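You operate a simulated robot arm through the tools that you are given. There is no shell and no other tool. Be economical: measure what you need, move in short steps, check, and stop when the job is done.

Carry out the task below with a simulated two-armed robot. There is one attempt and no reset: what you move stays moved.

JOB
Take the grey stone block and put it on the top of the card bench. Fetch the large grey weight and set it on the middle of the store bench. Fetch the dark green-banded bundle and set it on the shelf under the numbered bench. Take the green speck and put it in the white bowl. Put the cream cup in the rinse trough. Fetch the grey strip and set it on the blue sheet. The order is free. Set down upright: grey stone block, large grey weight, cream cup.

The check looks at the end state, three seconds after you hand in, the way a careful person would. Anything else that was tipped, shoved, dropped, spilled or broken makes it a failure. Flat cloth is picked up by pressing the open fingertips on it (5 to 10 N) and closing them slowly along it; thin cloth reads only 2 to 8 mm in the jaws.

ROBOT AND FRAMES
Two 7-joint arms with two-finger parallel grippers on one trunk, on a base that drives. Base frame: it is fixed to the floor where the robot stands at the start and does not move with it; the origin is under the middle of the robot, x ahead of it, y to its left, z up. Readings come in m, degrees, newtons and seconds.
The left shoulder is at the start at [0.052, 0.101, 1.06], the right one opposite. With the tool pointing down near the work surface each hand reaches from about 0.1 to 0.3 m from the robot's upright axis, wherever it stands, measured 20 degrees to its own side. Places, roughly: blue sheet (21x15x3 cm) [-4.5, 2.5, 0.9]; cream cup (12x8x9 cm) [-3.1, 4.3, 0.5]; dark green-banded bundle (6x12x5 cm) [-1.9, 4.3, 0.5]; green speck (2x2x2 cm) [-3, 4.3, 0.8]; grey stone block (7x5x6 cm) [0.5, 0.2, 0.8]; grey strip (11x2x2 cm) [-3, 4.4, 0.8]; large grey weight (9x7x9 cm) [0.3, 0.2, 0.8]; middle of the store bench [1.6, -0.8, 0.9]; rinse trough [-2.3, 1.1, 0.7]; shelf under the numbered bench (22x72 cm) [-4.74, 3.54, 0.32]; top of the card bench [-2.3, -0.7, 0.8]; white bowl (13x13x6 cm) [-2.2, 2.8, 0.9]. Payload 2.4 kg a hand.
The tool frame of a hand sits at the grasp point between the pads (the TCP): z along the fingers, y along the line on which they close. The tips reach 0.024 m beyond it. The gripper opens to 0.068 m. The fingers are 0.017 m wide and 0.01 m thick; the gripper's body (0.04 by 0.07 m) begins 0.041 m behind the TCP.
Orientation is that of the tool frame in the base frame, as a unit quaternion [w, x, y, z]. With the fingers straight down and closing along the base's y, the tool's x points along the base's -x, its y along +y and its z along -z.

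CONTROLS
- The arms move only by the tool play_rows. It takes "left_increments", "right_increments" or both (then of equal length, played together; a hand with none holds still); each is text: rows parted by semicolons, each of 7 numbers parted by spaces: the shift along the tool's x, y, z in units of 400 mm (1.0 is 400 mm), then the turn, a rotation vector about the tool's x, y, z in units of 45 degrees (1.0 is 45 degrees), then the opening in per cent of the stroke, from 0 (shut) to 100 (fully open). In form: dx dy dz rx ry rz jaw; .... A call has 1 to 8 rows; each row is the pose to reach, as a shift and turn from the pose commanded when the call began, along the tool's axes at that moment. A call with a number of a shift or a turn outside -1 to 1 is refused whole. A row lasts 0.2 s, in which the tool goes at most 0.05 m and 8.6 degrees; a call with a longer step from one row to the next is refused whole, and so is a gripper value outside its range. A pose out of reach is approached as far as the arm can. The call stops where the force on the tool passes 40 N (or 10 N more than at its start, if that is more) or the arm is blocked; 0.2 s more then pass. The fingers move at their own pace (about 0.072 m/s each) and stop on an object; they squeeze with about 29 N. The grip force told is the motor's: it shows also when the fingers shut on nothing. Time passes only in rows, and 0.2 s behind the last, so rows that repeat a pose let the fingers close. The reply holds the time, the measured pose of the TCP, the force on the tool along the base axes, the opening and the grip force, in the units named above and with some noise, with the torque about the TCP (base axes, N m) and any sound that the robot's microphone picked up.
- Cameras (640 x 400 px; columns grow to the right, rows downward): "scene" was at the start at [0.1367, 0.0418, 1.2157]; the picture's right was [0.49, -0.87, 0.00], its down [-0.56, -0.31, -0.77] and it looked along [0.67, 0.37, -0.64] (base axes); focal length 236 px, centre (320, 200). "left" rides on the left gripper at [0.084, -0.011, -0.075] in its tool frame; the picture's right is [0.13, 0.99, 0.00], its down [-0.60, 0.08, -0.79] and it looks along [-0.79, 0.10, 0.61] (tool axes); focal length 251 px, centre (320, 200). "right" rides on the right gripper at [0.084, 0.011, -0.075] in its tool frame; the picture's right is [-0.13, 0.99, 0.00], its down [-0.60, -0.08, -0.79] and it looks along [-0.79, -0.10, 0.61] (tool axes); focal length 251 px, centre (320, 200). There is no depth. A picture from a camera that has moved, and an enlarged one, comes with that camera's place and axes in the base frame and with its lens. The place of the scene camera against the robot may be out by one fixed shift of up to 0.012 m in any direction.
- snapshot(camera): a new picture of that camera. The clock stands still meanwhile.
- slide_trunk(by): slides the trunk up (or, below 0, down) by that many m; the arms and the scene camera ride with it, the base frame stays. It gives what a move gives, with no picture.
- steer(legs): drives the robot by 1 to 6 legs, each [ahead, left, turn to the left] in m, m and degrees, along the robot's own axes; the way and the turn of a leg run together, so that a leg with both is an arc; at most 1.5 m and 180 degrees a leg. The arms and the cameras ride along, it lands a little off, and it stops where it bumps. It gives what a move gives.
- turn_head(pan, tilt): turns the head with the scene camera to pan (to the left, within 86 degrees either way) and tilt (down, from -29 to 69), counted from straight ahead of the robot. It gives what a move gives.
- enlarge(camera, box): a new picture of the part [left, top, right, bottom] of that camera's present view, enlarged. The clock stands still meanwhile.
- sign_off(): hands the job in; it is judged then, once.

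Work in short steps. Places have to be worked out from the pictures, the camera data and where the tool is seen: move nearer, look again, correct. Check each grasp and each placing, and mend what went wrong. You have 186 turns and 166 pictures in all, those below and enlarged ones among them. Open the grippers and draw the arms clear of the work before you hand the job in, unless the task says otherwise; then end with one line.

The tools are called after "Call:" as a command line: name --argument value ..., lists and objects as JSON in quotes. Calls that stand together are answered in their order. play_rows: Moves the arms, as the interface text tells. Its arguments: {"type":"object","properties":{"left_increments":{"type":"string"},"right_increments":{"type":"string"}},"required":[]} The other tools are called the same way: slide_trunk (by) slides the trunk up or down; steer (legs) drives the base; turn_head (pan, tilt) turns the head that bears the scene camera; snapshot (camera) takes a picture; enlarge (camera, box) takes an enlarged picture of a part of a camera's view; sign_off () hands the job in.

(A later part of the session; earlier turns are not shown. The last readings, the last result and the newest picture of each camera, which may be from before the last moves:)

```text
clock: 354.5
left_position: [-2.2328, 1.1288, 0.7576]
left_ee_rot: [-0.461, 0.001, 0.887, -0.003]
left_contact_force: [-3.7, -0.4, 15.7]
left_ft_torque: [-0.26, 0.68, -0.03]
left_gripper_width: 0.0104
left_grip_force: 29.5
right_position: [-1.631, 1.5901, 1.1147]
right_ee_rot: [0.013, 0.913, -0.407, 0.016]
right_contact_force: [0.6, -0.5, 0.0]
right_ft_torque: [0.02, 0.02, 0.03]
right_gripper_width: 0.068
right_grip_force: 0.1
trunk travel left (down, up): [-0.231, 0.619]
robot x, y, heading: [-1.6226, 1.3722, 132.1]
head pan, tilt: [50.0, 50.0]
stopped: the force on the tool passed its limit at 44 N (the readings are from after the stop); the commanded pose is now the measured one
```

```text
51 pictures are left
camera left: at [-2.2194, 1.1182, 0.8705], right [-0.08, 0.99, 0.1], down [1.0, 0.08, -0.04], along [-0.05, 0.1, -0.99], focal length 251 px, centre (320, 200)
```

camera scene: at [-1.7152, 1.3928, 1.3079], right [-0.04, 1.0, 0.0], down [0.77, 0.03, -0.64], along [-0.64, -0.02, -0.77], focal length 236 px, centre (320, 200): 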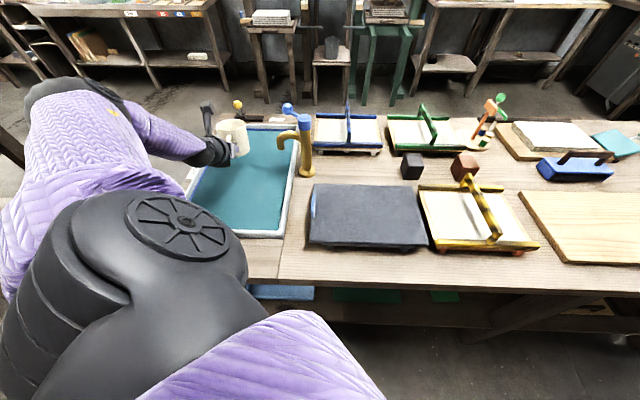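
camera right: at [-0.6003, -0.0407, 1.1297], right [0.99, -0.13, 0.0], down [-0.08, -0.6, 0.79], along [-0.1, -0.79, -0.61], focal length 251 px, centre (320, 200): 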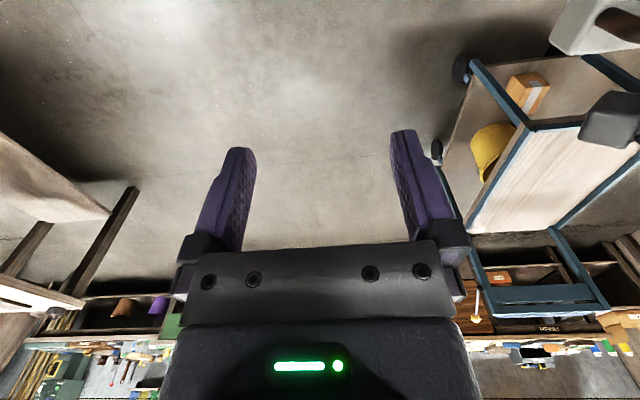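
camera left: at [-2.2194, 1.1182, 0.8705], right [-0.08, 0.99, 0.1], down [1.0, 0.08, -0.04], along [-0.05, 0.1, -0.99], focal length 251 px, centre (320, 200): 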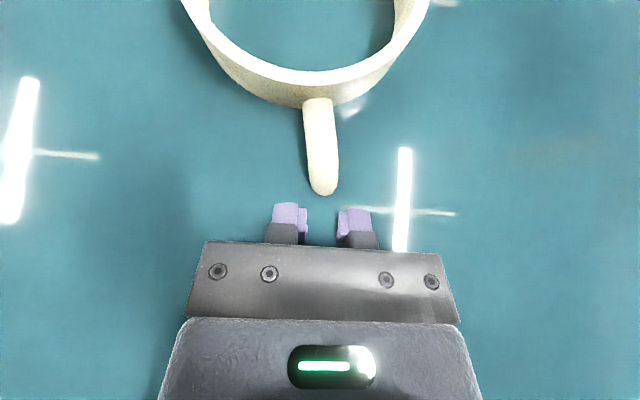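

The cup stands on the trough bottom, nearly flat. I open the jaws slowly and then draw the hand back along its axis.

Call:
play_rows --left_increments "0 0 0 0 0 0 15; 0 0 0 0 0 0 25; 0 0 0 0 0 0 40; 0 0 0 0 0 0 60; 0 0 0 0 0 0 80; 0 0 0 0 0 0 80"

Call:
snapshot --camera "left"

```text
clock: 355.9
left_position: [-2.2319, 1.1293, 0.7552]
left_ee_rot: [-0.458, 0.001, 0.889, -0.002]
left_contact_force: [1.6, -0.4, -0.1]
left_ft_torque: [0.0, -0.01, 0.0]
left_gripper_width: 0.0547
left_grip_force: 0.1
right_position: [-1.6328, 1.5893, 1.1161]
right_ee_rot: [0.012, 0.913, -0.407, 0.016]
right_contact_force: [-0.5, -1.1, -0.2]
right_ft_torque: [-0.02, 0.0, -0.01]
right_gripper_width: 0.0681
right_grip_force: 0.0
trunk travel left (down, up): [-0.231, 0.619]
robot x, y, heading: [-1.6213, 1.3695, 131.9]
head pan, tilt: [50.0, 50.0]
```

```text
50 pictures are left
camera left: at [-2.2198, 1.1184, 0.8676], right [-0.08, 0.99, 0.1], down [1.0, 0.08, -0.03], along [-0.04, 0.1, -0.99], focal length 251 px, centre (320, 200)
```

left: 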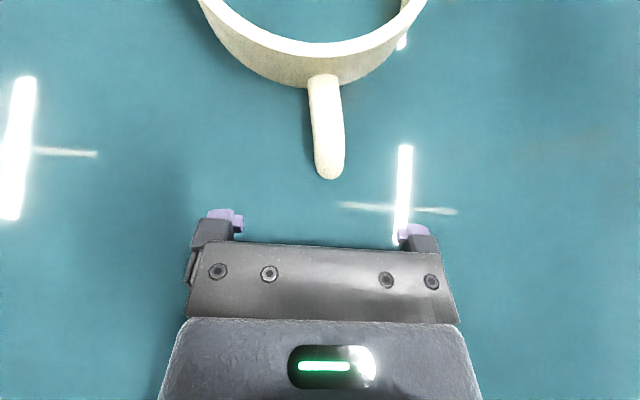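

The cup stands free. I raise the trunk straight up and check.

Call:
slide_trunk --by 0.3

Call:
snapshot --camera "scene"

```text
clock: 358.9
left_position: [-2.233, 1.1285, 1.0553]
left_ee_rot: [-0.458, 0.001, 0.889, -0.001]
left_contact_force: [-0.6, 0.4, 0.0]
left_ft_torque: [0.01, 0.03, -0.01]
left_gripper_width: 0.0544
left_grip_force: 0.1
right_position: [-1.6321, 1.5886, 1.4154]
right_ee_rot: [0.013, 0.913, -0.407, 0.017]
right_contact_force: [0.1, 0.0, -0.3]
right_ft_torque: [0.02, 0.0, 0.0]
right_gripper_width: 0.0679
right_grip_force: 0.0
trunk travel left (down, up): [-0.531, 0.319]
robot x, y, heading: [-1.6251, 1.3707, 132.2]
head pan, tilt: [50.0, 50.0]
```

```text
49 pictures are left
camera scene: at [-1.7042, 1.3807, 1.4587], right [-0.04, 1.0, 0.0], down [0.77, 0.03, -0.64], along [-0.64, -0.02, -0.77], focal length 236 px, centre (320, 200)
```

scene: 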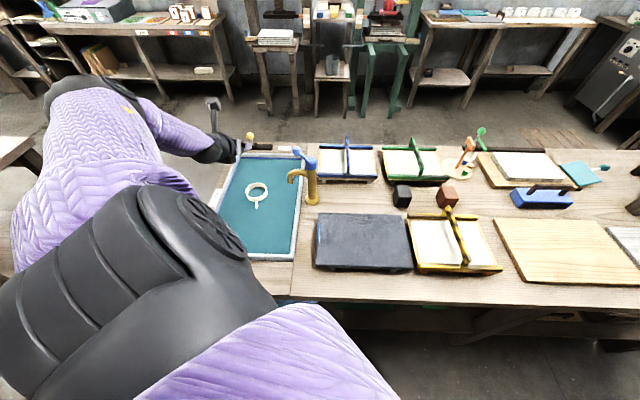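

The cup stands upright in the rinse trough. Now I back into the corridor facing north and unwind the left wrist to its natural tool-down pose.

Call:
steer --legs '[[-0.16, -0.178, 0], [0, 0, -42]]'

Call:
play_rows --left_increments "0 0 0 0 -0.19 0 100; 0 0 0 0 -0.38 0 100; 0 0 0 0 -0.57 0 100; 0 0 0 0 -0.76 0 100; 0 0 0 0 -0.95 0 100; 0 0 0 0 -1 0 100"

Call:
play_rows --left_increments "0 0 0 0 -0.19 0.1 100; 0 0 0 0 -0.19 0.25 100; 0 0 0 0 -0.19 0.4 100; 0 0 0 0 -0.19 0.55 100; 0 0 0 0 -0.19 0.7 100; 0 0 0 0 -0.19 0.85 100; 0 0 0 0 -0.19 0.98 100"

Call:
play_rows --left_increments "0 0 0 0 0 0.19 100; 0 0 0 0 0 0.38 100; 0 0 0 0 0 0.57 100; 0 0 0 0 0 0.76 100; 0 0 0 0 0 0.94 100; 0 0 0 0 0 1 100"

```text
clock: 362.6
left_position: [-1.9955, 1.6036, 1.0545]
left_ee_rot: [-0.427, 0.323, 0.829, 0.164]
left_contact_force: [0.3, -0.1, 0.2]
left_ft_torque: [0.04, 0.02, -0.01]
left_gripper_width: 0.0544
left_grip_force: 0.1
right_position: [-1.2397, 1.5384, 1.4149]
right_ee_rot: [-0.018, -0.704, 0.709, -0.011]
right_contact_force: [-0.4, 0.5, 1.5]
right_ft_torque: [-0.01, 0.0, 0.0]
right_gripper_width: 0.068
right_grip_force: 0.2
trunk travel left (down, up): [-0.531, 0.319]
robot x, y, heading: [-1.384, 1.3708, 89.6]
head pan, tilt: [50.0, 50.0]
```

```text
clock: 364.0
left_position: [-1.9711, 1.5907, 1.0664]
left_ee_rot: [-0.077, 0.36, 0.929, 0.027]
left_contact_force: [0.3, -0.5, 0.6]
left_ft_torque: [0.02, -0.02, 0.03]
left_gripper_width: 0.0682
left_grip_force: 0.0
left hand out of reach, approached as far as the arm can: row 4, 5, 6
right_position: [-1.2411, 1.5389, 1.4149]
right_ee_rot: [-0.017, -0.705, 0.709, -0.011]
right_contact_force: [0.7, -0.3, -0.5]
right_ft_torque: [-0.01, 0.01, 0.0]
right_gripper_width: 0.0677
right_grip_force: 0.1
trunk travel left (down, up): [-0.531, 0.319]
robot x, y, heading: [-1.3825, 1.3719, 89.6]
head pan, tilt: [50.0, 50.0]
```

```text
refused: row 1 steps farther than a row can; nothing moved
```

```text
clock: 365.4
left_position: [-1.9721, 1.5906, 1.0665]
left_ee_rot: [-0.082, 0.69, 0.719, -0.004]
left_contact_force: [0.3, -0.7, -0.3]
left_ft_torque: [-0.01, 0.03, -0.04]
left_gripper_width: 0.0682
left_grip_force: 0.1
right_position: [-1.2411, 1.54, 1.4158]
right_ee_rot: [-0.017, -0.704, 0.71, -0.011]
right_contact_force: [0.9, -0.5, -0.2]
right_ft_torque: [-0.02, -0.02, 0.01]
right_gripper_width: 0.0683
right_grip_force: 0.0
trunk travel left (down, up): [-0.531, 0.319]
robot x, y, heading: [-1.3839, 1.371, 89.6]
head pan, tilt: [50.0, 50.0]
```

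Unwinding proceeds; four more 45-degree turns bring the wrist back to natural.

Call:
play_rows --left_increments "0 0 0 0 -0.1 0.1 100; 0 0 0 0 -0.2 0.22 100; 0 0 0 0 -0.2 0.38 100; 0 0 0 0 -0.2 0.55 100; 0 0 0 0 -0.2 0.72 100; 0 0 0 0 -0.2 0.88 100; 0 0 0 0 -0.2 1 100"

Call:
play_rows --left_increments "0 0 0 0 0 0.19 100; 0 0 0 0 0 0.38 100; 0 0 0 0 0 0.57 100; 0 0 0 0 0 0.76 100; 0 0 0 0 0 0.94 100; 0 0 0 0 0 1 100"

Call:
play_rows --left_increments "0 0 0 0 0 0.19 100; 0 0 0 0 0 0.38 100; 0 0 0 0 0 0.57 100; 0 0 0 0 0 0.76 100; 0 0 0 0 0 0.94 100; 0 0 0 0 0 1 100"

Call:
play_rows --left_increments "0 0 0 0 0 0.19 100; 0 0 0 0 0 0.38 100; 0 0 0 0 0 0.57 100; 0 0 0 0 0 0.76 100; 0 0 0 0 0 0.94 100; 0 0 0 0 0 1 100"

```text
clock: 367.0
left_position: [-1.9683, 1.5894, 1.0706]
left_ee_rot: [-0.02, 0.91, 0.405, -0.088]
left_contact_force: [-0.1, -0.1, -0.2]
left_ft_torque: [0.0, -0.03, 0.0]
left_gripper_width: 0.0681
left_grip_force: 0.1
left hand out of reach, approached as far as the arm can: row 1, 2, 3, 4, 5, 6, 7
right_position: [-1.2417, 1.5397, 1.4148]
right_ee_rot: [-0.017, -0.704, 0.71, -0.011]
right_contact_force: [1.0, -0.5, -0.5]
right_ft_torque: [0.0, -0.02, 0.01]
right_gripper_width: 0.0679
right_grip_force: 0.1
trunk travel left (down, up): [-0.531, 0.319]
robot x, y, heading: [-1.3825, 1.3724, 89.5]
head pan, tilt: [50.0, 50.0]
```

```text
clock: 368.4
left_position: [-1.968, 1.5889, 1.0701]
left_ee_rot: [0.015, 0.996, 0.025, -0.088]
left_contact_force: [0.9, -0.2, 0.0]
left_ft_torque: [0.01, 0.05, -0.04]
left_gripper_width: 0.0678
left_grip_force: 0.1
right_position: [-1.2417, 1.5389, 1.415]
right_ee_rot: [-0.018, -0.705, 0.709, -0.01]
right_contact_force: [0.6, -0.5, -0.3]
right_ft_torque: [-0.01, -0.02, 0.01]
right_gripper_width: 0.0679
right_grip_force: 0.0
trunk travel left (down, up): [-0.531, 0.319]
robot x, y, heading: [-1.3834, 1.3703, 89.7]
head pan, tilt: [50.0, 50.0]
```

```text
clock: 369.8
left_position: [-1.9682, 1.5889, 1.0685]
left_ee_rot: [0.048, 0.93, -0.356, -0.076]
left_contact_force: [-0.4, -0.3, 0.0]
left_ft_torque: [-0.03, 0.0, -0.05]
left_gripper_width: 0.0681
left_grip_force: 0.1
right_position: [-1.2415, 1.5382, 1.4156]
right_ee_rot: [-0.018, -0.705, 0.709, -0.011]
right_contact_force: [0.0, -0.2, -0.3]
right_ft_torque: [-0.01, -0.01, 0.01]
right_gripper_width: 0.068
right_grip_force: 0.1
trunk travel left (down, up): [-0.531, 0.319]
robot x, y, heading: [-1.383, 1.369, 90.0]
head pan, tilt: [50.0, 50.0]
```

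```text
clock: 371.2
left_position: [-1.9676, 1.5889, 1.0707]
left_ee_rot: [0.074, 0.723, -0.685, -0.051]
left_contact_force: [-0.2, 1.0, 0.7]
left_ft_torque: [-0.02, 0.01, 0.0]
left_gripper_width: 0.0681
left_grip_force: 0.0
right_position: [-1.2407, 1.5395, 1.4163]
right_ee_rot: [-0.018, -0.704, 0.71, -0.011]
right_contact_force: [-0.7, 0.4, 0.0]
right_ft_torque: [0.03, -0.01, -0.02]
right_gripper_width: 0.068
right_grip_force: 0.0
trunk travel left (down, up): [-0.531, 0.319]
robot x, y, heading: [-1.3825, 1.3704, 89.7]
head pan, tilt: [50.0, 50.0]
```

Natural again except a 10 degree lean. I fix that and bring the left hand in toward the body.

Call:
play_rows --left_increments "0 -0.1 0 0.1 0 0 100; 0 -0.2 0 0.22 0 0 100; 0 -0.3 0 0.22 0 0 100; 0 -0.4 0 0.22 0 0 100; 0 -0.5 0 0.22 0 0 100; 0 -0.6 0 0.22 0 0 100; 0 -0.7 0 0.22 0 0 100; 0 -0.8 0 0.22 0 0 100"

Call:
play_rows --left_increments "0 -0.1 0 0 0 0 100; 0 -0.2 0 0 0 0 100; 0 -0.3 0 0 0 0 100; 0 -0.3 0 0 0 0 100"

Call:
steer --legs '[[1.4, 0, 0], [0.5, 0.1, 0], [0, 1.3, 0]]'

```text
clock: 373.0
left_position: [-1.6528, 1.6045, 1.013]
left_ee_rot: [0.012, 0.727, -0.687, 0.008]
left_contact_force: [0.1, 0.5, 0.3]
left_ft_torque: [-0.02, 0.0, 0.01]
left_gripper_width: 0.068
left_grip_force: 0.0
right_position: [-1.2402, 1.5385, 1.4163]
right_ee_rot: [-0.017, -0.704, 0.709, -0.011]
right_contact_force: [0.6, 0.9, 0.5]
right_ft_torque: [0.0, 0.0, 0.0]
right_gripper_width: 0.0682
right_grip_force: 0.0
trunk travel left (down, up): [-0.531, 0.319]
robot x, y, heading: [-1.3833, 1.3716, 89.7]
head pan, tilt: [50.0, 50.0]
```

```text
clock: 374.0
left_position: [-1.5338, 1.6124, 1.013]
left_ee_rot: [0.012, 0.727, -0.686, 0.008]
left_contact_force: [0.5, 0.6, 0.0]
left_ft_torque: [-0.02, 0.0, 0.01]
left_gripper_width: 0.0681
left_grip_force: 0.0
right_position: [-1.2408, 1.5394, 1.4152]
right_ee_rot: [-0.018, -0.704, 0.71, -0.011]
right_contact_force: [0.0, 0.1, 0.2]
right_ft_torque: [-0.01, 0.01, 0.01]
right_gripper_width: 0.068
right_grip_force: 0.1
trunk travel left (down, up): [-0.531, 0.319]
robot x, y, heading: [-1.3833, 1.3738, 89.9]
head pan, tilt: [50.0, 50.0]
```

```text
clock: 389.6
left_position: [-2.9156, 3.5026, 1.0142]
left_ee_rot: [0.011, 0.728, -0.685, 0.008]
left_contact_force: [-0.1, -0.2, -0.1]
left_ft_torque: [-0.03, -0.01, 0.01]
left_gripper_width: 0.0679
left_grip_force: 0.0
right_position: [-2.623, 3.4303, 1.4158]
right_ee_rot: [-0.017, -0.705, 0.709, -0.011]
right_contact_force: [-0.9, -0.6, 0.1]
right_ft_torque: [0.03, -0.01, -0.02]
right_gripper_width: 0.068
right_grip_force: 0.1
trunk travel left (down, up): [-0.531, 0.319]
robot x, y, heading: [-2.7648, 3.2621, 89.9]
head pan, tilt: [50.0, 50.0]
```

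I drive up to the tray bench with the left hand leading, and look into the tray with the wrist camera.

Call:
steer --legs '[[0.6, 0.095, 0]]'

Call:
snapshot --camera "left"

```text
clock: 393.0
left_position: [-3.0093, 4.0997, 1.0139]
left_ee_rot: [0.011, 0.729, -0.685, 0.007]
left_contact_force: [0.0, 0.9, -0.4]
left_ft_torque: [-0.01, 0.01, 0.02]
left_gripper_width: 0.068
left_grip_force: 0.1
right_position: [-2.7164, 4.0273, 1.4151]
right_ee_rot: [-0.018, -0.706, 0.707, -0.011]
right_contact_force: [0.6, -0.9, 0.0]
right_ft_torque: [-0.02, -0.02, -0.01]
right_gripper_width: 0.068
right_grip_force: 0.0
trunk travel left (down, up): [-0.531, 0.319]
robot x, y, heading: [-2.8581, 3.8589, 89.8]
head pan, tilt: [50.0, 50.0]
```

```text
48 pictures are left
camera left: at [-2.992, 4.0189, 1.0911], right [-0.98, -0.19, 0.01], down [-0.11, 0.62, 0.78], along [-0.15, 0.76, -0.63], focal length 251 px, centre (320, 200)
```

left: 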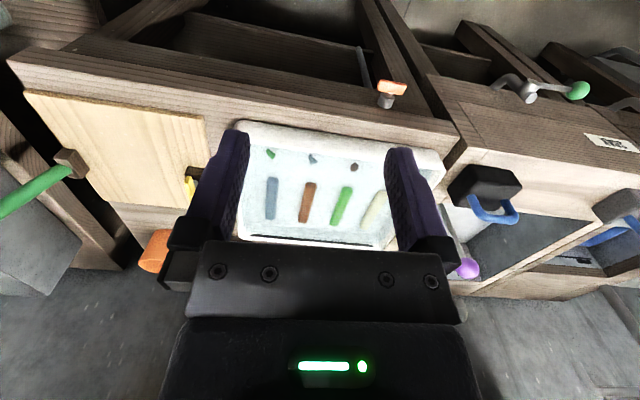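

The wrist view shows grey strip at (-2.972, 4.395), green speck at (-2.968, 4.285), both at z about 0.79. I move the base 5 cm closer, raise the hand relative to the shoulder, then lower the trunk for more reach.

Call:
play_rows --left_increments "0 0 -0.12 0 0 0 100; 0 0 -0.24 0 0 0 100; 0 0 -0.36 0 0 0 100; 0 0 -0.48 0 0 0 100; 0 0 -0.6 0 0 0 100; 0 0 -0.62 0 0 0 100"

Call:
steer --legs '[[0.055, 0, 0]]'

Call:
slide_trunk --by -0.34

Call:
play_rows --left_increments "-0.1 -0.03 0 0 0 0 100; -0.2 -0.06 0 0 0 0 100; -0.3 -0.08 0 0 0 0 100; -0.4 -0.09 0 0 0 0 100; -0.5 -0.09 0 0 0 0 100; -0.55 -0.09 0 0 0 0 100"

Call:
snapshot --camera "left"

```text
clock: 394.4
left_position: [-3.0066, 4.1029, 1.2609]
left_ee_rot: [0.011, 0.73, -0.684, 0.008]
left_contact_force: [-0.2, -0.1, -1.8]
left_ft_torque: [0.02, 0.02, -0.03]
left_gripper_width: 0.0682
left_grip_force: 0.1
right_position: [-2.7161, 4.0284, 1.4157]
right_ee_rot: [-0.018, -0.706, 0.708, -0.011]
right_contact_force: [0.2, -0.4, 0.8]
right_ft_torque: [-0.03, 0.03, -0.01]
right_gripper_width: 0.0681
right_grip_force: 0.0
trunk travel left (down, up): [-0.531, 0.319]
robot x, y, heading: [-2.8548, 3.86, 90.1]
head pan, tilt: [50.0, 50.0]
```

```text
clock: 395.4
left_position: [-3.0073, 4.1578, 1.2602]
left_ee_rot: [0.012, 0.729, -0.684, 0.009]
left_contact_force: [-0.5, 0.4, 0.0]
left_ft_torque: [-0.02, 0.0, -0.03]
left_gripper_width: 0.068
left_grip_force: 0.1
right_position: [-2.7161, 4.0843, 1.416]
right_ee_rot: [-0.017, -0.706, 0.708, -0.011]
right_contact_force: [-0.1, -0.2, 0.5]
right_ft_torque: [-0.02, -0.02, 0.0]
right_gripper_width: 0.0681
right_grip_force: 0.1
trunk travel left (down, up): [-0.531, 0.319]
robot x, y, heading: [-2.8579, 3.912, 89.7]
head pan, tilt: [50.0, 50.0]
```

```text
clock: 398.7
left_position: [-3.0066, 4.1572, 0.9204]
left_ee_rot: [0.011, 0.729, -0.684, 0.008]
left_contact_force: [-0.1, -0.8, -0.8]
left_ft_torque: [0.02, 0.01, 0.05]
left_gripper_width: 0.0675
left_grip_force: 0.1
right_position: [-2.7161, 4.082, 1.0759]
right_ee_rot: [-0.017, -0.706, 0.708, -0.011]
right_contact_force: [-0.2, -0.1, 0.3]
right_ft_torque: [0.02, 0.0, -0.02]
right_gripper_width: 0.0682
right_grip_force: 0.0
trunk travel left (down, up): [-0.191, 0.659]
robot x, y, heading: [-2.8559, 3.9117, 89.9]
head pan, tilt: [50.0, 50.0]
```

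```text
clock: 400.1
left_position: [-2.9841, 4.3791, 0.9169]
left_ee_rot: [0.012, 0.729, -0.684, 0.008]
left_contact_force: [0.6, 0.2, 0.9]
left_ft_torque: [-0.02, 0.04, -0.03]
left_gripper_width: 0.068
left_grip_force: 0.0
right_position: [-2.7171, 4.0826, 1.0758]
right_ee_rot: [-0.017, -0.706, 0.708, -0.01]
right_contact_force: [-0.1, -0.4, 0.3]
right_ft_torque: [-0.01, -0.02, 0.01]
right_gripper_width: 0.068
right_grip_force: 0.0
trunk travel left (down, up): [-0.191, 0.659]
robot x, y, heading: [-2.8595, 3.9146, 90.0]
head pan, tilt: [50.0, 50.0]
```

```text
47 pictures are left
camera left: at [-2.968, 4.2986, 0.9943], right [-0.98, -0.19, 0.01], down [-0.11, 0.62, 0.78], along [-0.15, 0.76, -0.63], focal length 251 px, centre (320, 200)
```

left: 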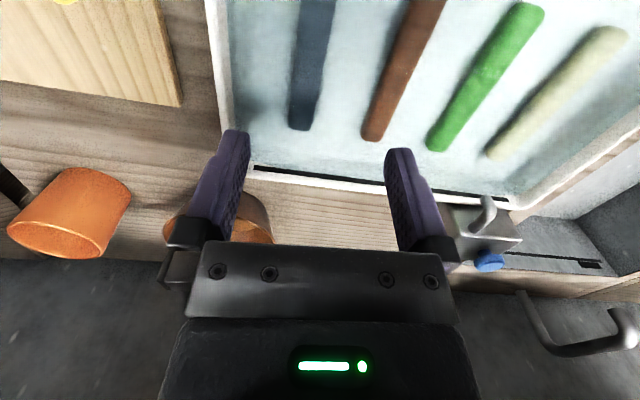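

The grey strip runs along y at x = -2.978, from 4.335 to 4.443. I narrow the jaws to 60 % (the tray wall is close), centre, and descend.

Call:
play_rows --left_increments "0 -0.015 0 0 0 0 60; 0 -0.015 0.06 0 0 0 60; 0 -0.015 0.13 0 0 0 60; 0 -0.015 0.2 0 0 0 60; 0 -0.015 0.25 0 0 0 60; 0 -0.015 0.27 0 0 0 60; 0 -0.015 0.27 0 0 0 60"

Call:
snapshot --camera "left"

```text
clock: 401.2
left_position: [-2.9766, 4.3778, 0.8313]
left_ee_rot: [0.003, 0.729, -0.685, 0.004]
left_contact_force: [0.2, -9.5, 13.5]
left_ft_torque: [-0.11, -0.11, -0.24]
left_gripper_width: 0.0405
left_grip_force: 0.0
right_position: [-2.7162, 4.0804, 1.0772]
right_ee_rot: [-0.017, -0.707, 0.707, -0.01]
right_contact_force: [0.5, -0.5, 0.0]
right_ft_torque: [-0.01, -0.01, -0.01]
right_gripper_width: 0.0677
right_grip_force: 0.1
trunk travel left (down, up): [-0.191, 0.659]
robot x, y, heading: [-2.8551, 3.9127, 90.1]
head pan, tilt: [50.0, 50.0]
stopped in row 5 (left hand): the force on the tool passed its limit at 55 N (the readings are from after the stop); the commanded pose is now the measured one
```

```text
46 pictures are left
camera left: at [-2.9613, 4.2949, 0.9067], right [-0.98, -0.19, 0.0], down [-0.12, 0.61, 0.79], along [-0.15, 0.77, -0.62], focal length 251 px, centre (320, 200)
```

left: 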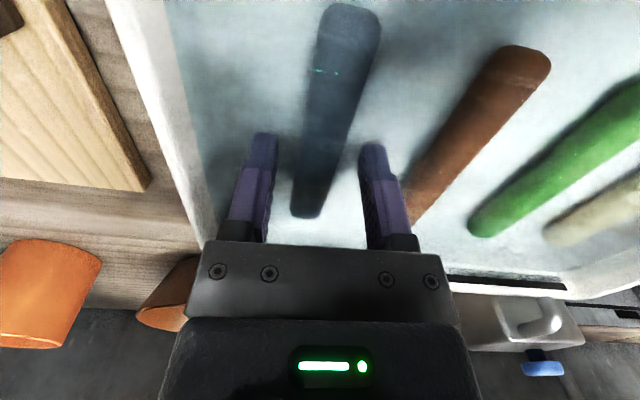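

The tips touched the tray bottom (z about 0.807) with the strip between them. I lift 4 mm and close.

Call:
play_rows --left_increments "0 0 -0.01 0 0 0 60; 0 0 -0.01 0 0 0 40; 0 0 -0.01 0 0 0 20; 0 0 -0.01 0 0 0 5; 0 0 -0.01 0 0 0 5; 0 0 -0.01 0 0 0 5"

Call:
play_rows --left_increments "0 0 -0.06 0 0 0 5; 0 0 -0.13 0 0 0 5; 0 0 -0.2 0 0 0 5; 0 0 -0.25 0 0 0 5; 0 0 -0.25 0 0 0 5"

Call:
snapshot --camera "left"

```text
clock: 402.6
left_position: [-2.979, 4.3798, 0.8324]
left_ee_rot: [0.005, 0.729, -0.684, 0.004]
left_contact_force: [0.3, 0.0, -0.1]
left_ft_torque: [0.02, 0.01, 0.02]
left_gripper_width: 0.0188
left_grip_force: 29.0
right_position: [-2.7155, 4.0831, 1.0755]
right_ee_rot: [-0.018, -0.706, 0.708, -0.012]
right_contact_force: [-0.3, 0.9, 0.0]
right_ft_torque: [0.03, 0.0, 0.01]
right_gripper_width: 0.0682
right_grip_force: 0.1
trunk travel left (down, up): [-0.191, 0.659]
robot x, y, heading: [-2.8585, 3.9156, 90.2]
head pan, tilt: [50.0, 50.0]
```

```text
clock: 403.9
left_position: [-2.9788, 4.3818, 0.9331]
left_ee_rot: [0.007, 0.729, -0.685, 0.004]
left_contact_force: [-0.8, -0.4, -0.3]
left_ft_torque: [0.01, 0.01, -0.04]
left_gripper_width: 0.0186
left_grip_force: 29.0
right_position: [-2.7173, 4.083, 1.0745]
right_ee_rot: [-0.018, -0.706, 0.708, -0.011]
right_contact_force: [0.0, -0.5, 0.2]
right_ft_torque: [0.04, 0.0, 0.02]
right_gripper_width: 0.068
right_grip_force: 0.1
trunk travel left (down, up): [-0.191, 0.659]
robot x, y, heading: [-2.8568, 3.913, 90.2]
head pan, tilt: [50.0, 50.0]
```

```text
45 pictures are left
camera left: at [-2.9622, 4.2984, 1.0099], right [-0.98, -0.19, 0.0], down [-0.12, 0.61, 0.78], along [-0.15, 0.77, -0.62], focal length 251 px, centre (320, 200)
```

left: 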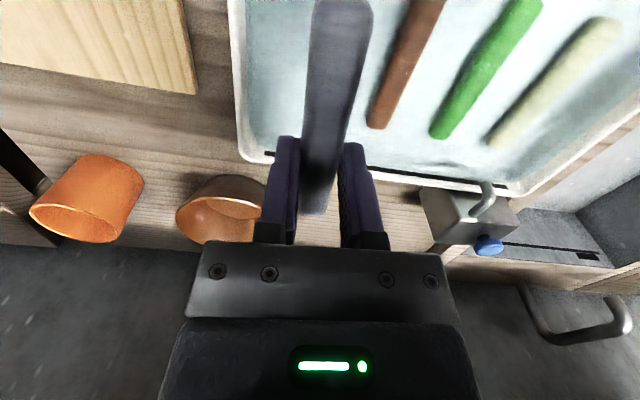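

The strip is held. I draw the left hand back and up, and move the base 20 cm left so the right hand faces the speck.

Call:
play_rows --left_increments "0.1 0 -0.03 0 0 0 5; 0.2 0 -0.06 0 0 0 5; 0.3 0 -0.1 0 0 0 5; 0.4 0 -0.15 0 0 0 5; 0.5 0 -0.2 0 0 0 5; 0.55 0 -0.25 0 0 0 5"

Call:
steer --legs '[[0, 0.19, 0]]'

Call:
play_rows --right_increments "-0.1 0.02 0.06 0 0 0 60; -0.2 0.04 0.12 0 0 0 60; -0.3 0.06 0.2 0 0 0 60; -0.4 0.08 0.28 0 0 0 60; -0.48 0.09 0.35 0 0 0 60; -0.48 0.09 0.35 0 0 0 60"

Call:
snapshot --camera "right"

```text
clock: 405.2
left_position: [-2.9644, 4.1627, 1.0361]
left_ee_rot: [0.006, 0.729, -0.684, 0.005]
left_contact_force: [0.3, -0.5, -0.4]
left_ft_torque: [0.0, 0.01, 0.0]
left_gripper_width: 0.0185
left_grip_force: 28.5
right_position: [-2.7165, 4.0825, 1.0758]
right_ee_rot: [-0.018, -0.706, 0.707, -0.012]
right_contact_force: [0.1, -0.4, 0.1]
right_ft_torque: [0.02, 0.03, -0.01]
right_gripper_width: 0.068
right_grip_force: 0.0
trunk travel left (down, up): [-0.191, 0.659]
robot x, y, heading: [-2.8586, 3.9133, 90.2]
head pan, tilt: [50.0, 50.0]
```

```text
clock: 406.8
left_position: [-3.1555, 4.1622, 1.0361]
left_ee_rot: [0.006, 0.731, -0.682, 0.005]
left_contact_force: [-0.6, -0.5, -1.0]
left_ft_torque: [0.01, 0.01, 0.01]
left_gripper_width: 0.0185
left_grip_force: 28.8
right_position: [-2.9074, 4.0817, 1.0751]
right_ee_rot: [0.017, 0.708, -0.705, 0.011]
right_contact_force: [0.3, -0.4, 0.1]
right_ft_torque: [-0.01, -0.05, -0.01]
right_gripper_width: 0.0683
right_grip_force: 0.2
trunk travel left (down, up): [-0.191, 0.659]
robot x, y, heading: [-3.0478, 3.9134, 90.6]
head pan, tilt: [50.0, 50.0]
```

```text
refused: row 3 steps farther than a row can; nothing moved
```

```text
44 pictures are left
camera right: at [-2.9167, 4.001, 1.1543], right [-0.99, 0.13, 0.0], down [0.08, 0.64, 0.77], along [0.09, 0.76, -0.64], focal length 251 px, centre (320, 200)
```

right: 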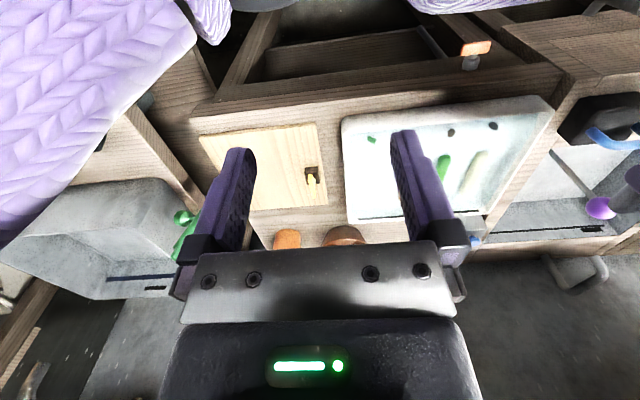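

I resend in smaller steps, moving above the speck.

Call:
play_rows --right_increments "-0.08 0.025 0.045 0 0 0 60; -0.17 0.05 0.09 0 0 0 60; -0.26 0.075 0.14 0 0 0 60; -0.35 0.1 0.19 0 0 0 60; -0.44 0.125 0.24 0 0 0 60; -0.5 0.15 0.29 0 0 0 60; -0.5 0.15 0.29 0 0 0 60"

Call:
snapshot --camera "right"

```text
clock: 408.4
left_position: [-3.1561, 4.1626, 1.0354]
left_ee_rot: [0.006, 0.731, -0.683, 0.004]
left_contact_force: [0.2, -0.6, 0.5]
left_ft_torque: [-0.01, -0.01, 0.0]
left_gripper_width: 0.0186
left_grip_force: 28.5
right_position: [-2.9683, 4.2764, 0.9533]
right_ee_rot: [0.017, 0.708, -0.706, 0.012]
right_contact_force: [-0.4, 0.4, 0.8]
right_ft_torque: [-0.03, -0.04, -0.01]
right_gripper_width: 0.0407
right_grip_force: 0.0
trunk travel left (down, up): [-0.191, 0.659]
robot x, y, heading: [-3.049, 3.9086, 90.3]
head pan, tilt: [50.0, 50.0]
```

```text
43 pictures are left
camera right: at [-2.9776, 4.1954, 1.0316], right [-0.99, 0.13, 0.0], down [0.08, 0.64, 0.77], along [0.09, 0.76, -0.64], focal length 251 px, centre (320, 200)
```

right: 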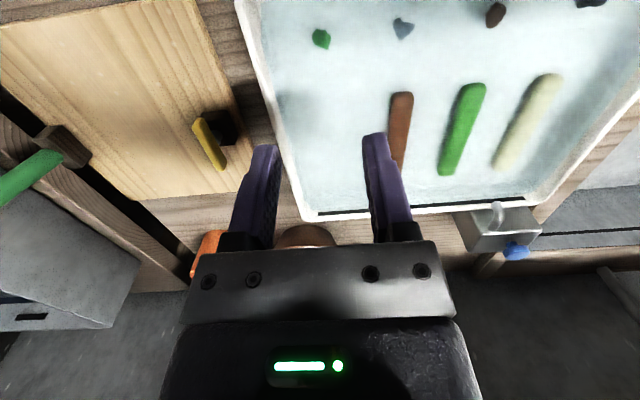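

The green speck is at (-2.971, 4.262). I correct 1.3 cm and go down to 3 cm above the bottom, then check.

Call:
play_rows --right_increments "0.033 0.006 0.05 0 0 0 60; 0.033 0.006 0.12 0 0 0 60; 0.033 0.006 0.19 0 0 0 60; 0.033 0.006 0.235 0 0 0 60; 0.033 0.006 0.235 0 0 0 60"

Call:
snapshot --camera "right"

```text
clock: 409.6
left_position: [-3.1548, 4.1616, 1.0366]
left_ee_rot: [0.006, 0.731, -0.683, 0.005]
left_contact_force: [0.0, -0.7, 0.5]
left_ft_torque: [0.01, -0.03, -0.01]
left_gripper_width: 0.0185
left_grip_force: 29.1
right_position: [-2.9703, 4.2614, 0.8595]
right_ee_rot: [0.017, 0.708, -0.706, 0.011]
right_contact_force: [-0.7, -0.7, 0.4]
right_ft_torque: [-0.02, 0.02, -0.04]
right_gripper_width: 0.0408
right_grip_force: 0.0
trunk travel left (down, up): [-0.191, 0.659]
robot x, y, heading: [-3.0414, 3.9079, 90.4]
head pan, tilt: [50.0, 50.0]
```

```text
42 pictures are left
camera right: at [-2.9811, 4.1797, 0.9376], right [-0.99, 0.13, 0.0], down [0.08, 0.64, 0.77], along [0.09, 0.76, -0.64], focal length 251 px, centre (320, 200)
```

right: 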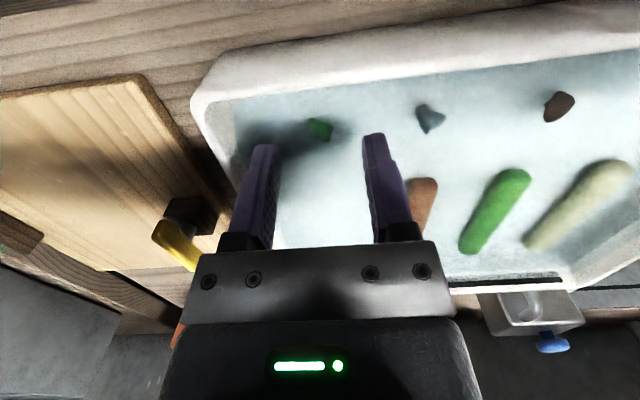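

The speck sits centred between the tips at (-2.971, 4.263). I descend to just above the bottom and close.

Call:
play_rows --right_increments "0 0 0.03 0 0 0 60; 0 0 0.06 0 0 0 60; 0 0 0.066 0 0 0 60; 0 0 0.066 0 0 0 30; 0 0 0.066 0 0 0 10; 0 0 0.066 0 0 0 0; 0 0 0.066 0 0 0 0; 0 0 0.066 0 0 0 0"

Call:
snapshot --camera "right"

```text
clock: 411.4
left_position: [-3.1562, 4.1633, 1.0359]
left_ee_rot: [0.005, 0.731, -0.683, 0.004]
left_contact_force: [-0.2, -0.8, 0.5]
left_ft_torque: [0.02, -0.01, 0.0]
left_gripper_width: 0.0186
left_grip_force: 29.0
right_position: [-2.9717, 4.2582, 0.8312]
right_ee_rot: [0.017, 0.708, -0.706, 0.011]
right_contact_force: [0.7, -1.0, 1.9]
right_ft_torque: [-0.01, 0.02, 0.01]
right_gripper_width: 0.0106
right_grip_force: 29.0
trunk travel left (down, up): [-0.191, 0.659]
robot x, y, heading: [-3.0475, 3.9109, 90.1]
head pan, tilt: [50.0, 50.0]
```

```text
41 pictures are left
camera right: at [-2.9818, 4.1782, 0.9112], right [-0.99, 0.13, 0.0], down [0.08, 0.64, 0.77], along [0.09, 0.76, -0.64], focal length 251 px, centre (320, 200)
```

right: 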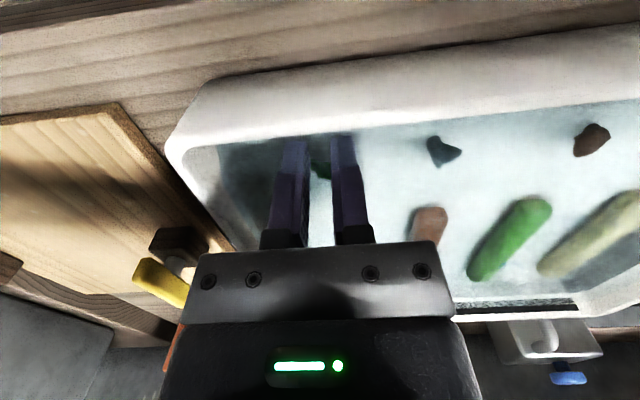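

Gripped at 10.6 mm. I lift straight up 12 cm and check it is held.

Call:
play_rows --right_increments "0 0 -0.05 0 0 0 0; 0 0 -0.12 0 0 0 0; 0 0 -0.2 0 0 0 0; 0 0 -0.3 0 0 0 0; 0 0 -0.3 0 0 0 0"

Call:
snapshot --camera "right"

```text
clock: 412.6
left_position: [-3.1557, 4.1629, 1.0351]
left_ee_rot: [0.005, 0.731, -0.683, 0.005]
left_contact_force: [0.1, 0.0, -0.4]
left_ft_torque: [-0.01, 0.0, -0.01]
left_gripper_width: 0.0186
left_grip_force: 29.1
right_position: [-2.9728, 4.2655, 0.9541]
right_ee_rot: [0.017, 0.708, -0.706, 0.011]
right_contact_force: [0.3, 0.3, -0.3]
right_ft_torque: [0.02, 0.01, 0.01]
right_gripper_width: 0.0106
right_grip_force: 29.3
trunk travel left (down, up): [-0.191, 0.659]
robot x, y, heading: [-3.0466, 3.9123, 90.5]
head pan, tilt: [50.0, 50.0]
```

```text
40 pictures are left
camera right: at [-2.9832, 4.1841, 1.032], right [-0.99, 0.13, 0.0], down [0.08, 0.64, 0.77], along [0.09, 0.76, -0.64], focal length 251 px, centre (320, 200)
```

right: 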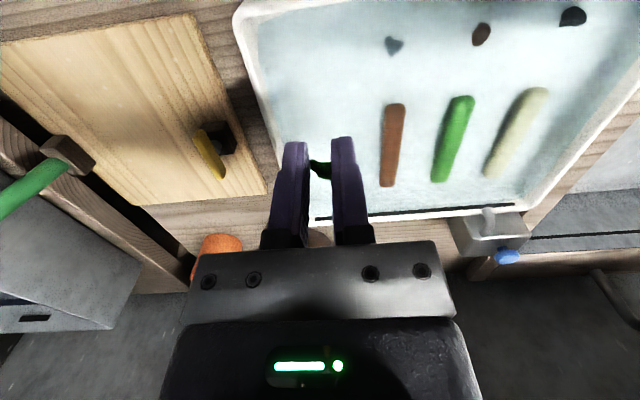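

The speck is held. I back away, raise the trunk, turn to face south, and go to the centre bench's north end by the bowl.

Call:
steer --legs '[[-0.55, 0, 0]]'

Call:
slide_trunk --by 0.22

Call:
steer --legs '[[0, 0, 179.5], [0, 0.9, 0]]'

Call:
turn_head --pan -10 --tilt 45

Call:
snapshot --camera "scene"

```text
clock: 415.8
left_position: [-3.1526, 3.6098, 1.036]
left_ee_rot: [0.005, 0.73, -0.683, 0.005]
left_contact_force: [0.4, -1.4, 0.4]
left_ft_torque: [-0.03, 0.02, 0.02]
left_gripper_width: 0.0184
left_grip_force: 28.8
right_position: [-2.97, 3.7135, 0.953]
right_ee_rot: [0.017, 0.708, -0.706, 0.011]
right_contact_force: [-0.4, 0.0, 0.1]
right_ft_torque: [-0.01, -0.03, 0.01]
right_gripper_width: 0.0104
right_grip_force: 29.3
trunk travel left (down, up): [-0.191, 0.659]
robot x, y, heading: [-3.0449, 3.3591, 90.2]
head pan, tilt: [50.0, 50.0]
```

```text
clock: 418.1
left_position: [-3.1519, 3.6097, 1.2558]
left_ee_rot: [0.005, 0.731, -0.683, 0.005]
left_contact_force: [1.2, 0.1, -0.8]
left_ft_torque: [0.0, 0.02, 0.0]
left_gripper_width: 0.0186
left_grip_force: 29.1
right_position: [-2.9703, 3.7141, 1.1724]
right_ee_rot: [0.016, 0.708, -0.706, 0.01]
right_contact_force: [0.7, -0.5, 0.4]
right_ft_torque: [-0.01, 0.01, 0.0]
right_gripper_width: 0.0103
right_grip_force: 29.6
trunk travel left (down, up): [-0.411, 0.439]
robot x, y, heading: [-3.0447, 3.3588, 90.3]
head pan, tilt: [50.0, 50.0]
```

```text
clock: 430.1
left_position: [-2.0497, 3.1013, 1.256]
left_ee_rot: [-0.006, 0.688, 0.726, 0.005]
left_contact_force: [0.1, 0.0, 0.3]
left_ft_torque: [0.02, -0.01, 0.02]
left_gripper_width: 0.0188
left_grip_force: 29.8
right_position: [-2.2331, 3.0013, 1.172]
right_ee_rot: [-0.01, 0.711, 0.703, 0.017]
right_contact_force: [-0.2, 0.1, 0.3]
right_ft_torque: [0.0, 0.01, -0.01]
right_gripper_width: 0.0108
right_grip_force: 28.9
trunk travel left (down, up): [-0.411, 0.439]
robot x, y, heading: [-2.1549, 3.3543, -90.4]
head pan, tilt: [50.0, 50.0]
```

```text
clock: 431.4
left_position: [-2.05, 3.1012, 1.2561]
left_ee_rot: [-0.005, 0.688, 0.726, 0.006]
left_contact_force: [-0.3, 0.1, 0.8]
left_ft_torque: [0.01, -0.03, -0.02]
left_gripper_width: 0.0188
left_grip_force: 28.5
right_position: [-2.2342, 3.0004, 1.1729]
right_ee_rot: [-0.011, 0.711, 0.703, 0.018]
right_contact_force: [1.1, 0.4, 0.1]
right_ft_torque: [0.0, 0.0, 0.01]
right_gripper_width: 0.0108
right_grip_force: 29.1
trunk travel left (down, up): [-0.411, 0.439]
robot x, y, heading: [-2.1493, 3.35, -90.3]
head pan, tilt: [-10.0, 45.0]
```

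```text
39 pictures are left
camera scene: at [-2.1615, 3.243, 1.3451], right [-0.98, 0.18, 0.0], down [0.13, 0.7, -0.71], along [-0.13, -0.69, -0.71], focal length 236 px, centre (320, 200)
```

scene: 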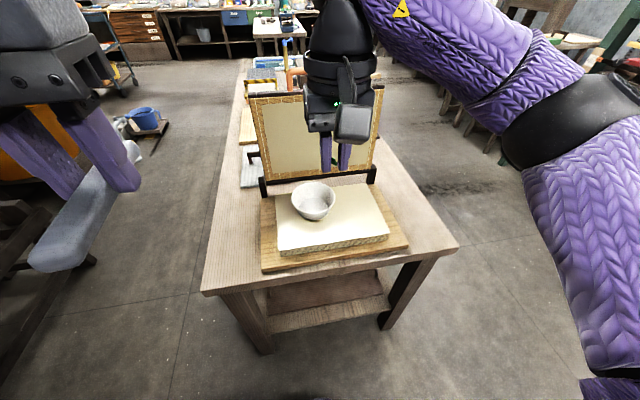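

The bowl is at about (-2.22, 2.836), a frame stands behind it at y 2.67. I drive 16 cm ahead, which puts the right hand over the bowl, lower 10 cm and look.

Call:
steer --legs '[[0.155, 0, 0]]'

Call:
slide_trunk --by -0.1

Call:
snapshot --camera "right"

Call:
snapshot --camera "scene"

```text
clock: 432.8
left_position: [-2.0528, 2.9491, 1.2557]
left_ee_rot: [-0.006, 0.689, 0.724, 0.006]
left_contact_force: [0.6, 0.2, -0.4]
left_ft_torque: [0.04, 0.01, 0.01]
left_gripper_width: 0.0186
left_grip_force: 28.4
right_position: [-2.2364, 2.849, 1.172]
right_ee_rot: [-0.012, 0.712, 0.702, 0.017]
right_contact_force: [-0.4, -0.7, -0.8]
right_ft_torque: [0.01, -0.02, 0.03]
right_gripper_width: 0.0107
right_grip_force: 28.9
trunk travel left (down, up): [-0.411, 0.439]
robot x, y, heading: [-2.1569, 3.2013, -90.7]
head pan, tilt: [-10.0, 45.0]
```

```text
clock: 434.1
left_position: [-2.053, 2.9504, 1.1572]
left_ee_rot: [-0.005, 0.69, 0.724, 0.005]
left_contact_force: [0.3, -0.2, 0.1]
left_ft_torque: [-0.02, 0.03, 0.02]
left_gripper_width: 0.0185
left_grip_force: 28.9
right_position: [-2.2368, 2.8512, 1.0732]
right_ee_rot: [-0.012, 0.713, 0.701, 0.017]
right_contact_force: [-0.1, 0.2, -0.8]
right_ft_torque: [-0.01, 0.03, 0.01]
right_gripper_width: 0.0106
right_grip_force: 28.7
trunk travel left (down, up): [-0.311, 0.539]
robot x, y, heading: [-2.1564, 3.1991, -90.6]
head pan, tilt: [-10.0, 45.0]
```

```text
38 pictures are left
camera right: at [-2.2244, 2.9313, 1.1519], right [0.99, -0.14, 0.0], down [-0.1, -0.63, 0.77], along [-0.11, -0.76, -0.64], focal length 251 px, centre (320, 200)
```

right: 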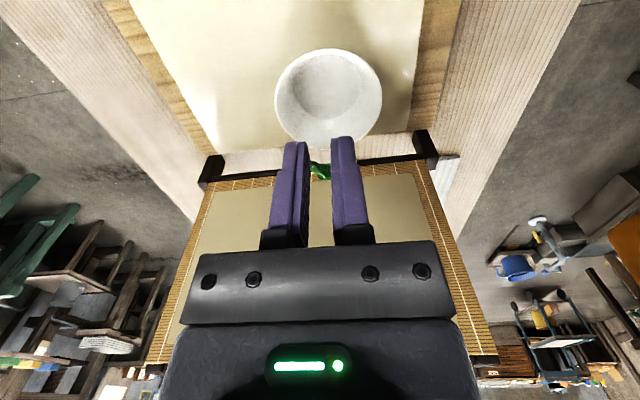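

```text
37 pictures are left
camera scene: at [-2.1639, 3.0759, 1.2443], right [-0.98, 0.19, 0.0], down [0.13, 0.69, -0.71], along [-0.13, -0.69, -0.71], focal length 236 px, centre (320, 200)
```

scene: 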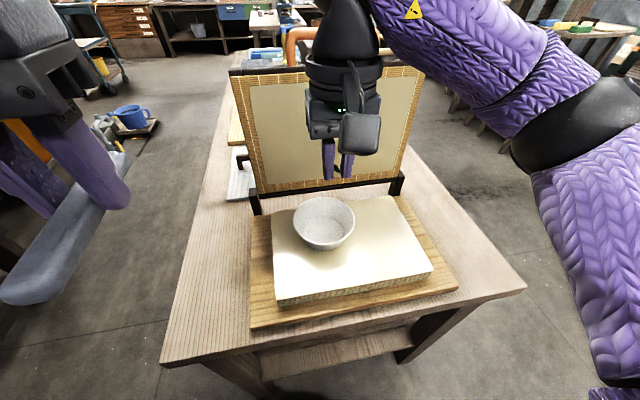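

From the rim's apparent size the bowl centre is nearer (-2.232, 2.768), rim z about 0.865. I extend 8 cm at this height, then lower 16 cm with the trunk and check.

Call:
play_rows --right_increments "-0.07 0.005 0 0 0 0 0; -0.14 0.01 0 0 0 0 0; -0.208 0.013 0 0 0 0 0; -0.208 0.013 0 0 0 0 0"

Call:
slide_trunk --by -0.14

Call:
snapshot --camera "right"

Call:
enlarge --camera "scene" --box '[230, 80, 450, 280]'

```text
clock: 435.1
left_position: [-2.0523, 2.9498, 1.1559]
left_ee_rot: [-0.004, 0.69, 0.724, 0.006]
left_contact_force: [-0.4, -0.2, -0.6]
left_ft_torque: [0.0, -0.01, 0.0]
left_gripper_width: 0.0187
left_grip_force: 29.4
right_position: [-2.2326, 2.7671, 1.0717]
right_ee_rot: [-0.011, 0.712, 0.702, 0.017]
right_contact_force: [0.3, 0.2, -0.2]
right_ft_torque: [0.01, 0.02, 0.01]
right_gripper_width: 0.0105
right_grip_force: 28.7
trunk travel left (down, up): [-0.311, 0.539]
robot x, y, heading: [-2.153, 3.1992, -90.9]
head pan, tilt: [-10.0, 45.0]
```

```text
clock: 436.8
left_position: [-2.0526, 2.9504, 1.0161]
left_ee_rot: [-0.005, 0.69, 0.723, 0.006]
left_contact_force: [-0.2, 0.0, -0.3]
left_ft_torque: [0.0, -0.01, 0.01]
left_gripper_width: 0.0183
left_grip_force: 29.1
right_position: [-2.2337, 2.7671, 0.9281]
right_ee_rot: [-0.011, 0.713, 0.701, 0.018]
right_contact_force: [-0.5, 0.0, -0.1]
right_ft_torque: [0.02, 0.02, 0.01]
right_gripper_width: 0.0104
right_grip_force: 29.5
trunk travel left (down, up): [-0.171, 0.679]
robot x, y, heading: [-2.1579, 3.2006, -90.7]
head pan, tilt: [-10.0, 45.0]
```

```text
36 pictures are left
camera right: at [-2.2205, 2.848, 1.0086], right [0.99, -0.15, 0.0], down [-0.1, -0.63, 0.77], along [-0.11, -0.76, -0.64], focal length 251 px, centre (320, 200)
```

right: 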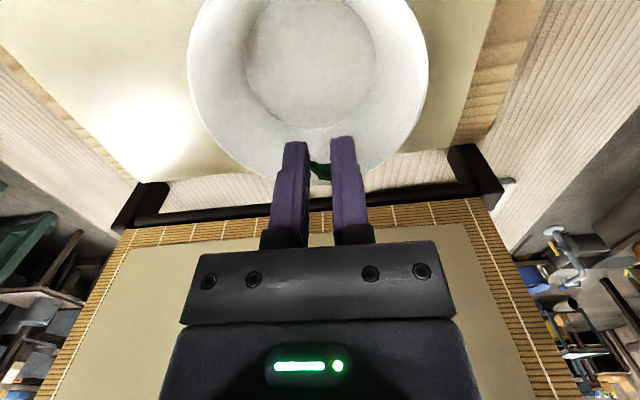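

```text
2.00 times, centred on (340, 180) of scene
camera zoom: at [-2.1644, 3.0419, 1.1019], right [-0.98, 0.19, 0.0], down [0.13, 0.69, -0.71], along [-0.13, -0.69, -0.71], focal length 471 px, centre (280, 240)
```

zoom: 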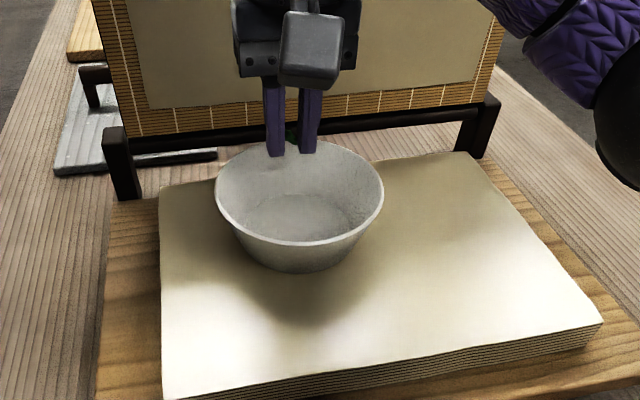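

The bowl's centre is at about y = 2.79. I shift 2.2 cm toward me, go down 5.5 cm into the bowl and open the fingers.

Call:
play_rows --right_increments "0.055 0 0 0 0 0 0; 0.055 0 0.06 0 0 0 0; 0.055 0 0.12 0 0 0 0; 0.055 0 0.14 0 0 0 0; 0.055 0 0.14 0 0 0 25; 0.055 0 0.14 0 0 0 50; 0.055 0 0.14 0 0 0 50"

Call:
snapshot --camera "right"

```text
clock: 438.4
left_position: [-2.0515, 2.9489, 1.0146]
left_ee_rot: [-0.004, 0.689, 0.725, 0.005]
left_contact_force: [0.1, -0.1, 0.5]
left_ft_torque: [0.0, 0.0, 0.02]
left_gripper_width: 0.0188
left_grip_force: 29.2
right_position: [-2.2307, 2.791, 0.8741]
right_ee_rot: [-0.011, 0.712, 0.702, 0.017]
right_contact_force: [0.6, -0.1, 0.1]
right_ft_torque: [0.02, -0.02, 0.0]
right_gripper_width: 0.0339
right_grip_force: 0.0
trunk travel left (down, up): [-0.171, 0.679]
robot x, y, heading: [-2.1565, 3.2013, -91.1]
head pan, tilt: [-10.0, 45.0]
```

```text
34 pictures are left
camera right: at [-2.2193, 2.8712, 0.9535], right [0.99, -0.14, 0.0], down [-0.1, -0.63, 0.77], along [-0.11, -0.76, -0.64], focal length 251 px, centre (320, 200)
```

right: 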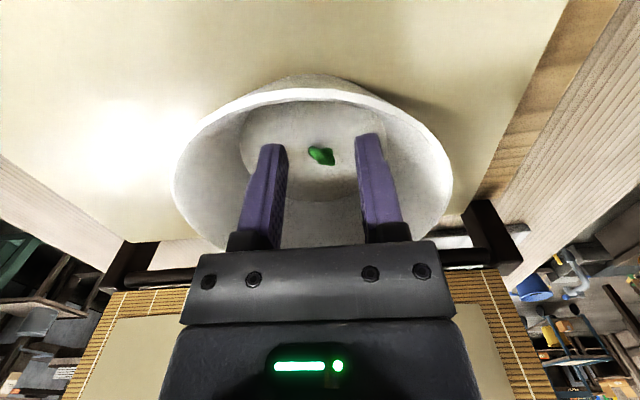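

The green speck lies in the bowl. I raise the right hand straight out, back off, and drive west to the bench with the blue sheet.

Call:
play_rows --right_increments "0 0 -0.1 0 0 0 50; 0 0 -0.2 0 0 0 50; 0 0 -0.3 0 0 0 50; 0 0 -0.4 0 0 0 50; 0 0 -0.4 0 0 0 50"

Call:
slide_trunk --by 0.2

Call:
steer --legs '[[-0.12, 0, 0], [0, -1.4, 0], [0, 0, -89], [0.3, 0.6, 0]]'

Call:
turn_head --pan 5 --tilt 40

Call:
snapshot --camera "scene"

```text
clock: 439.6
left_position: [-2.0534, 2.9496, 1.0158]
left_ee_rot: [-0.005, 0.69, 0.724, 0.005]
left_contact_force: [0.9, 0.3, 0.3]
left_ft_torque: [0.0, 0.0, 0.02]
left_gripper_width: 0.0187
left_grip_force: 28.9
right_position: [-2.2346, 2.7861, 1.0347]
right_ee_rot: [-0.011, 0.713, 0.701, 0.017]
right_contact_force: [0.2, -0.5, -0.2]
right_ft_torque: [0.0, 0.0, 0.0]
right_gripper_width: 0.034
right_grip_force: 0.1
trunk travel left (down, up): [-0.171, 0.679]
robot x, y, heading: [-2.1562, 3.1989, -90.5]
head pan, tilt: [-10.0, 45.0]
```

```text
clock: 441.8
left_position: [-2.0529, 2.95, 1.2168]
left_ee_rot: [-0.005, 0.69, 0.724, 0.006]
left_contact_force: [0.0, 0.3, -1.3]
left_ft_torque: [-0.02, -0.01, -0.01]
left_gripper_width: 0.0183
left_grip_force: 28.9
right_position: [-2.2325, 2.7858, 1.2341]
right_ee_rot: [-0.01, 0.713, 0.701, 0.016]
right_contact_force: [0.7, 0.1, -0.7]
right_ft_torque: [0.01, 0.02, 0.02]
right_gripper_width: 0.034
right_grip_force: 0.0
trunk travel left (down, up): [-0.371, 0.479]
robot x, y, heading: [-2.1547, 3.2018, -90.8]
head pan, tilt: [-10.0, 45.0]
```

```text
clock: 456.7
left_position: [-4.1237, 2.6596, 1.2156]
left_ee_rot: [0.0, 1.0, 0.012, 0.007]
left_contact_force: [-0.6, 0.8, -0.3]
left_ft_torque: [-0.02, 0.0, -0.01]
left_gripper_width: 0.0188
left_grip_force: 29.1
right_position: [-4.2834, 2.8441, 1.2338]
right_ee_rot: [0.005, 1.0, -0.019, 0.018]
right_contact_force: [-0.4, 0.4, 0.2]
right_ft_torque: [0.05, -0.02, -0.01]
right_gripper_width: 0.0341
right_grip_force: 0.1
trunk travel left (down, up): [-0.371, 0.479]
robot x, y, heading: [-3.8665, 2.7608, 177.7]
head pan, tilt: [-10.0, 45.0]
```

```text
clock: 457.5
left_position: [-4.1219, 2.6591, 1.2158]
left_ee_rot: [0.0, 1.0, 0.012, 0.007]
left_contact_force: [-0.6, -1.0, -0.2]
left_ft_torque: [-0.02, 0.01, -0.01]
left_gripper_width: 0.0188
left_grip_force: 28.8
right_position: [-4.282, 2.8443, 1.2337]
right_ee_rot: [0.005, 1.0, -0.02, 0.019]
right_contact_force: [0.5, -0.2, -0.7]
right_ft_torque: [-0.02, -0.02, 0.01]
right_gripper_width: 0.0341
right_grip_force: 0.1
trunk travel left (down, up): [-0.371, 0.479]
robot x, y, heading: [-3.87, 2.7543, 177.9]
head pan, tilt: [5.0, 40.0]
```

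```text
33 pictures are left
camera scene: at [-3.9812, 2.7547, 1.3121], right [-0.05, 1.0, 0.0], down [0.64, 0.03, -0.77], along [-0.76, -0.04, -0.64], focal length 236 px, centre (320, 200)
```

scene: 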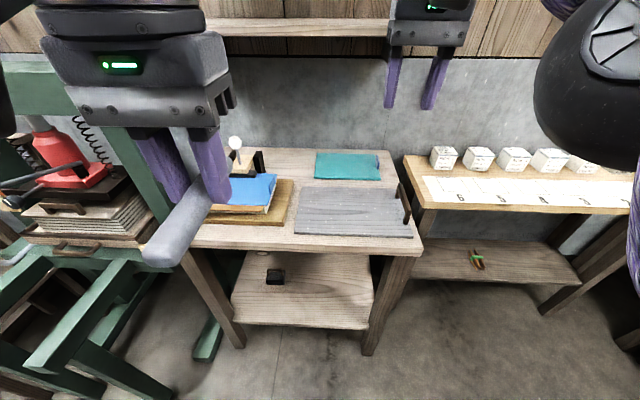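

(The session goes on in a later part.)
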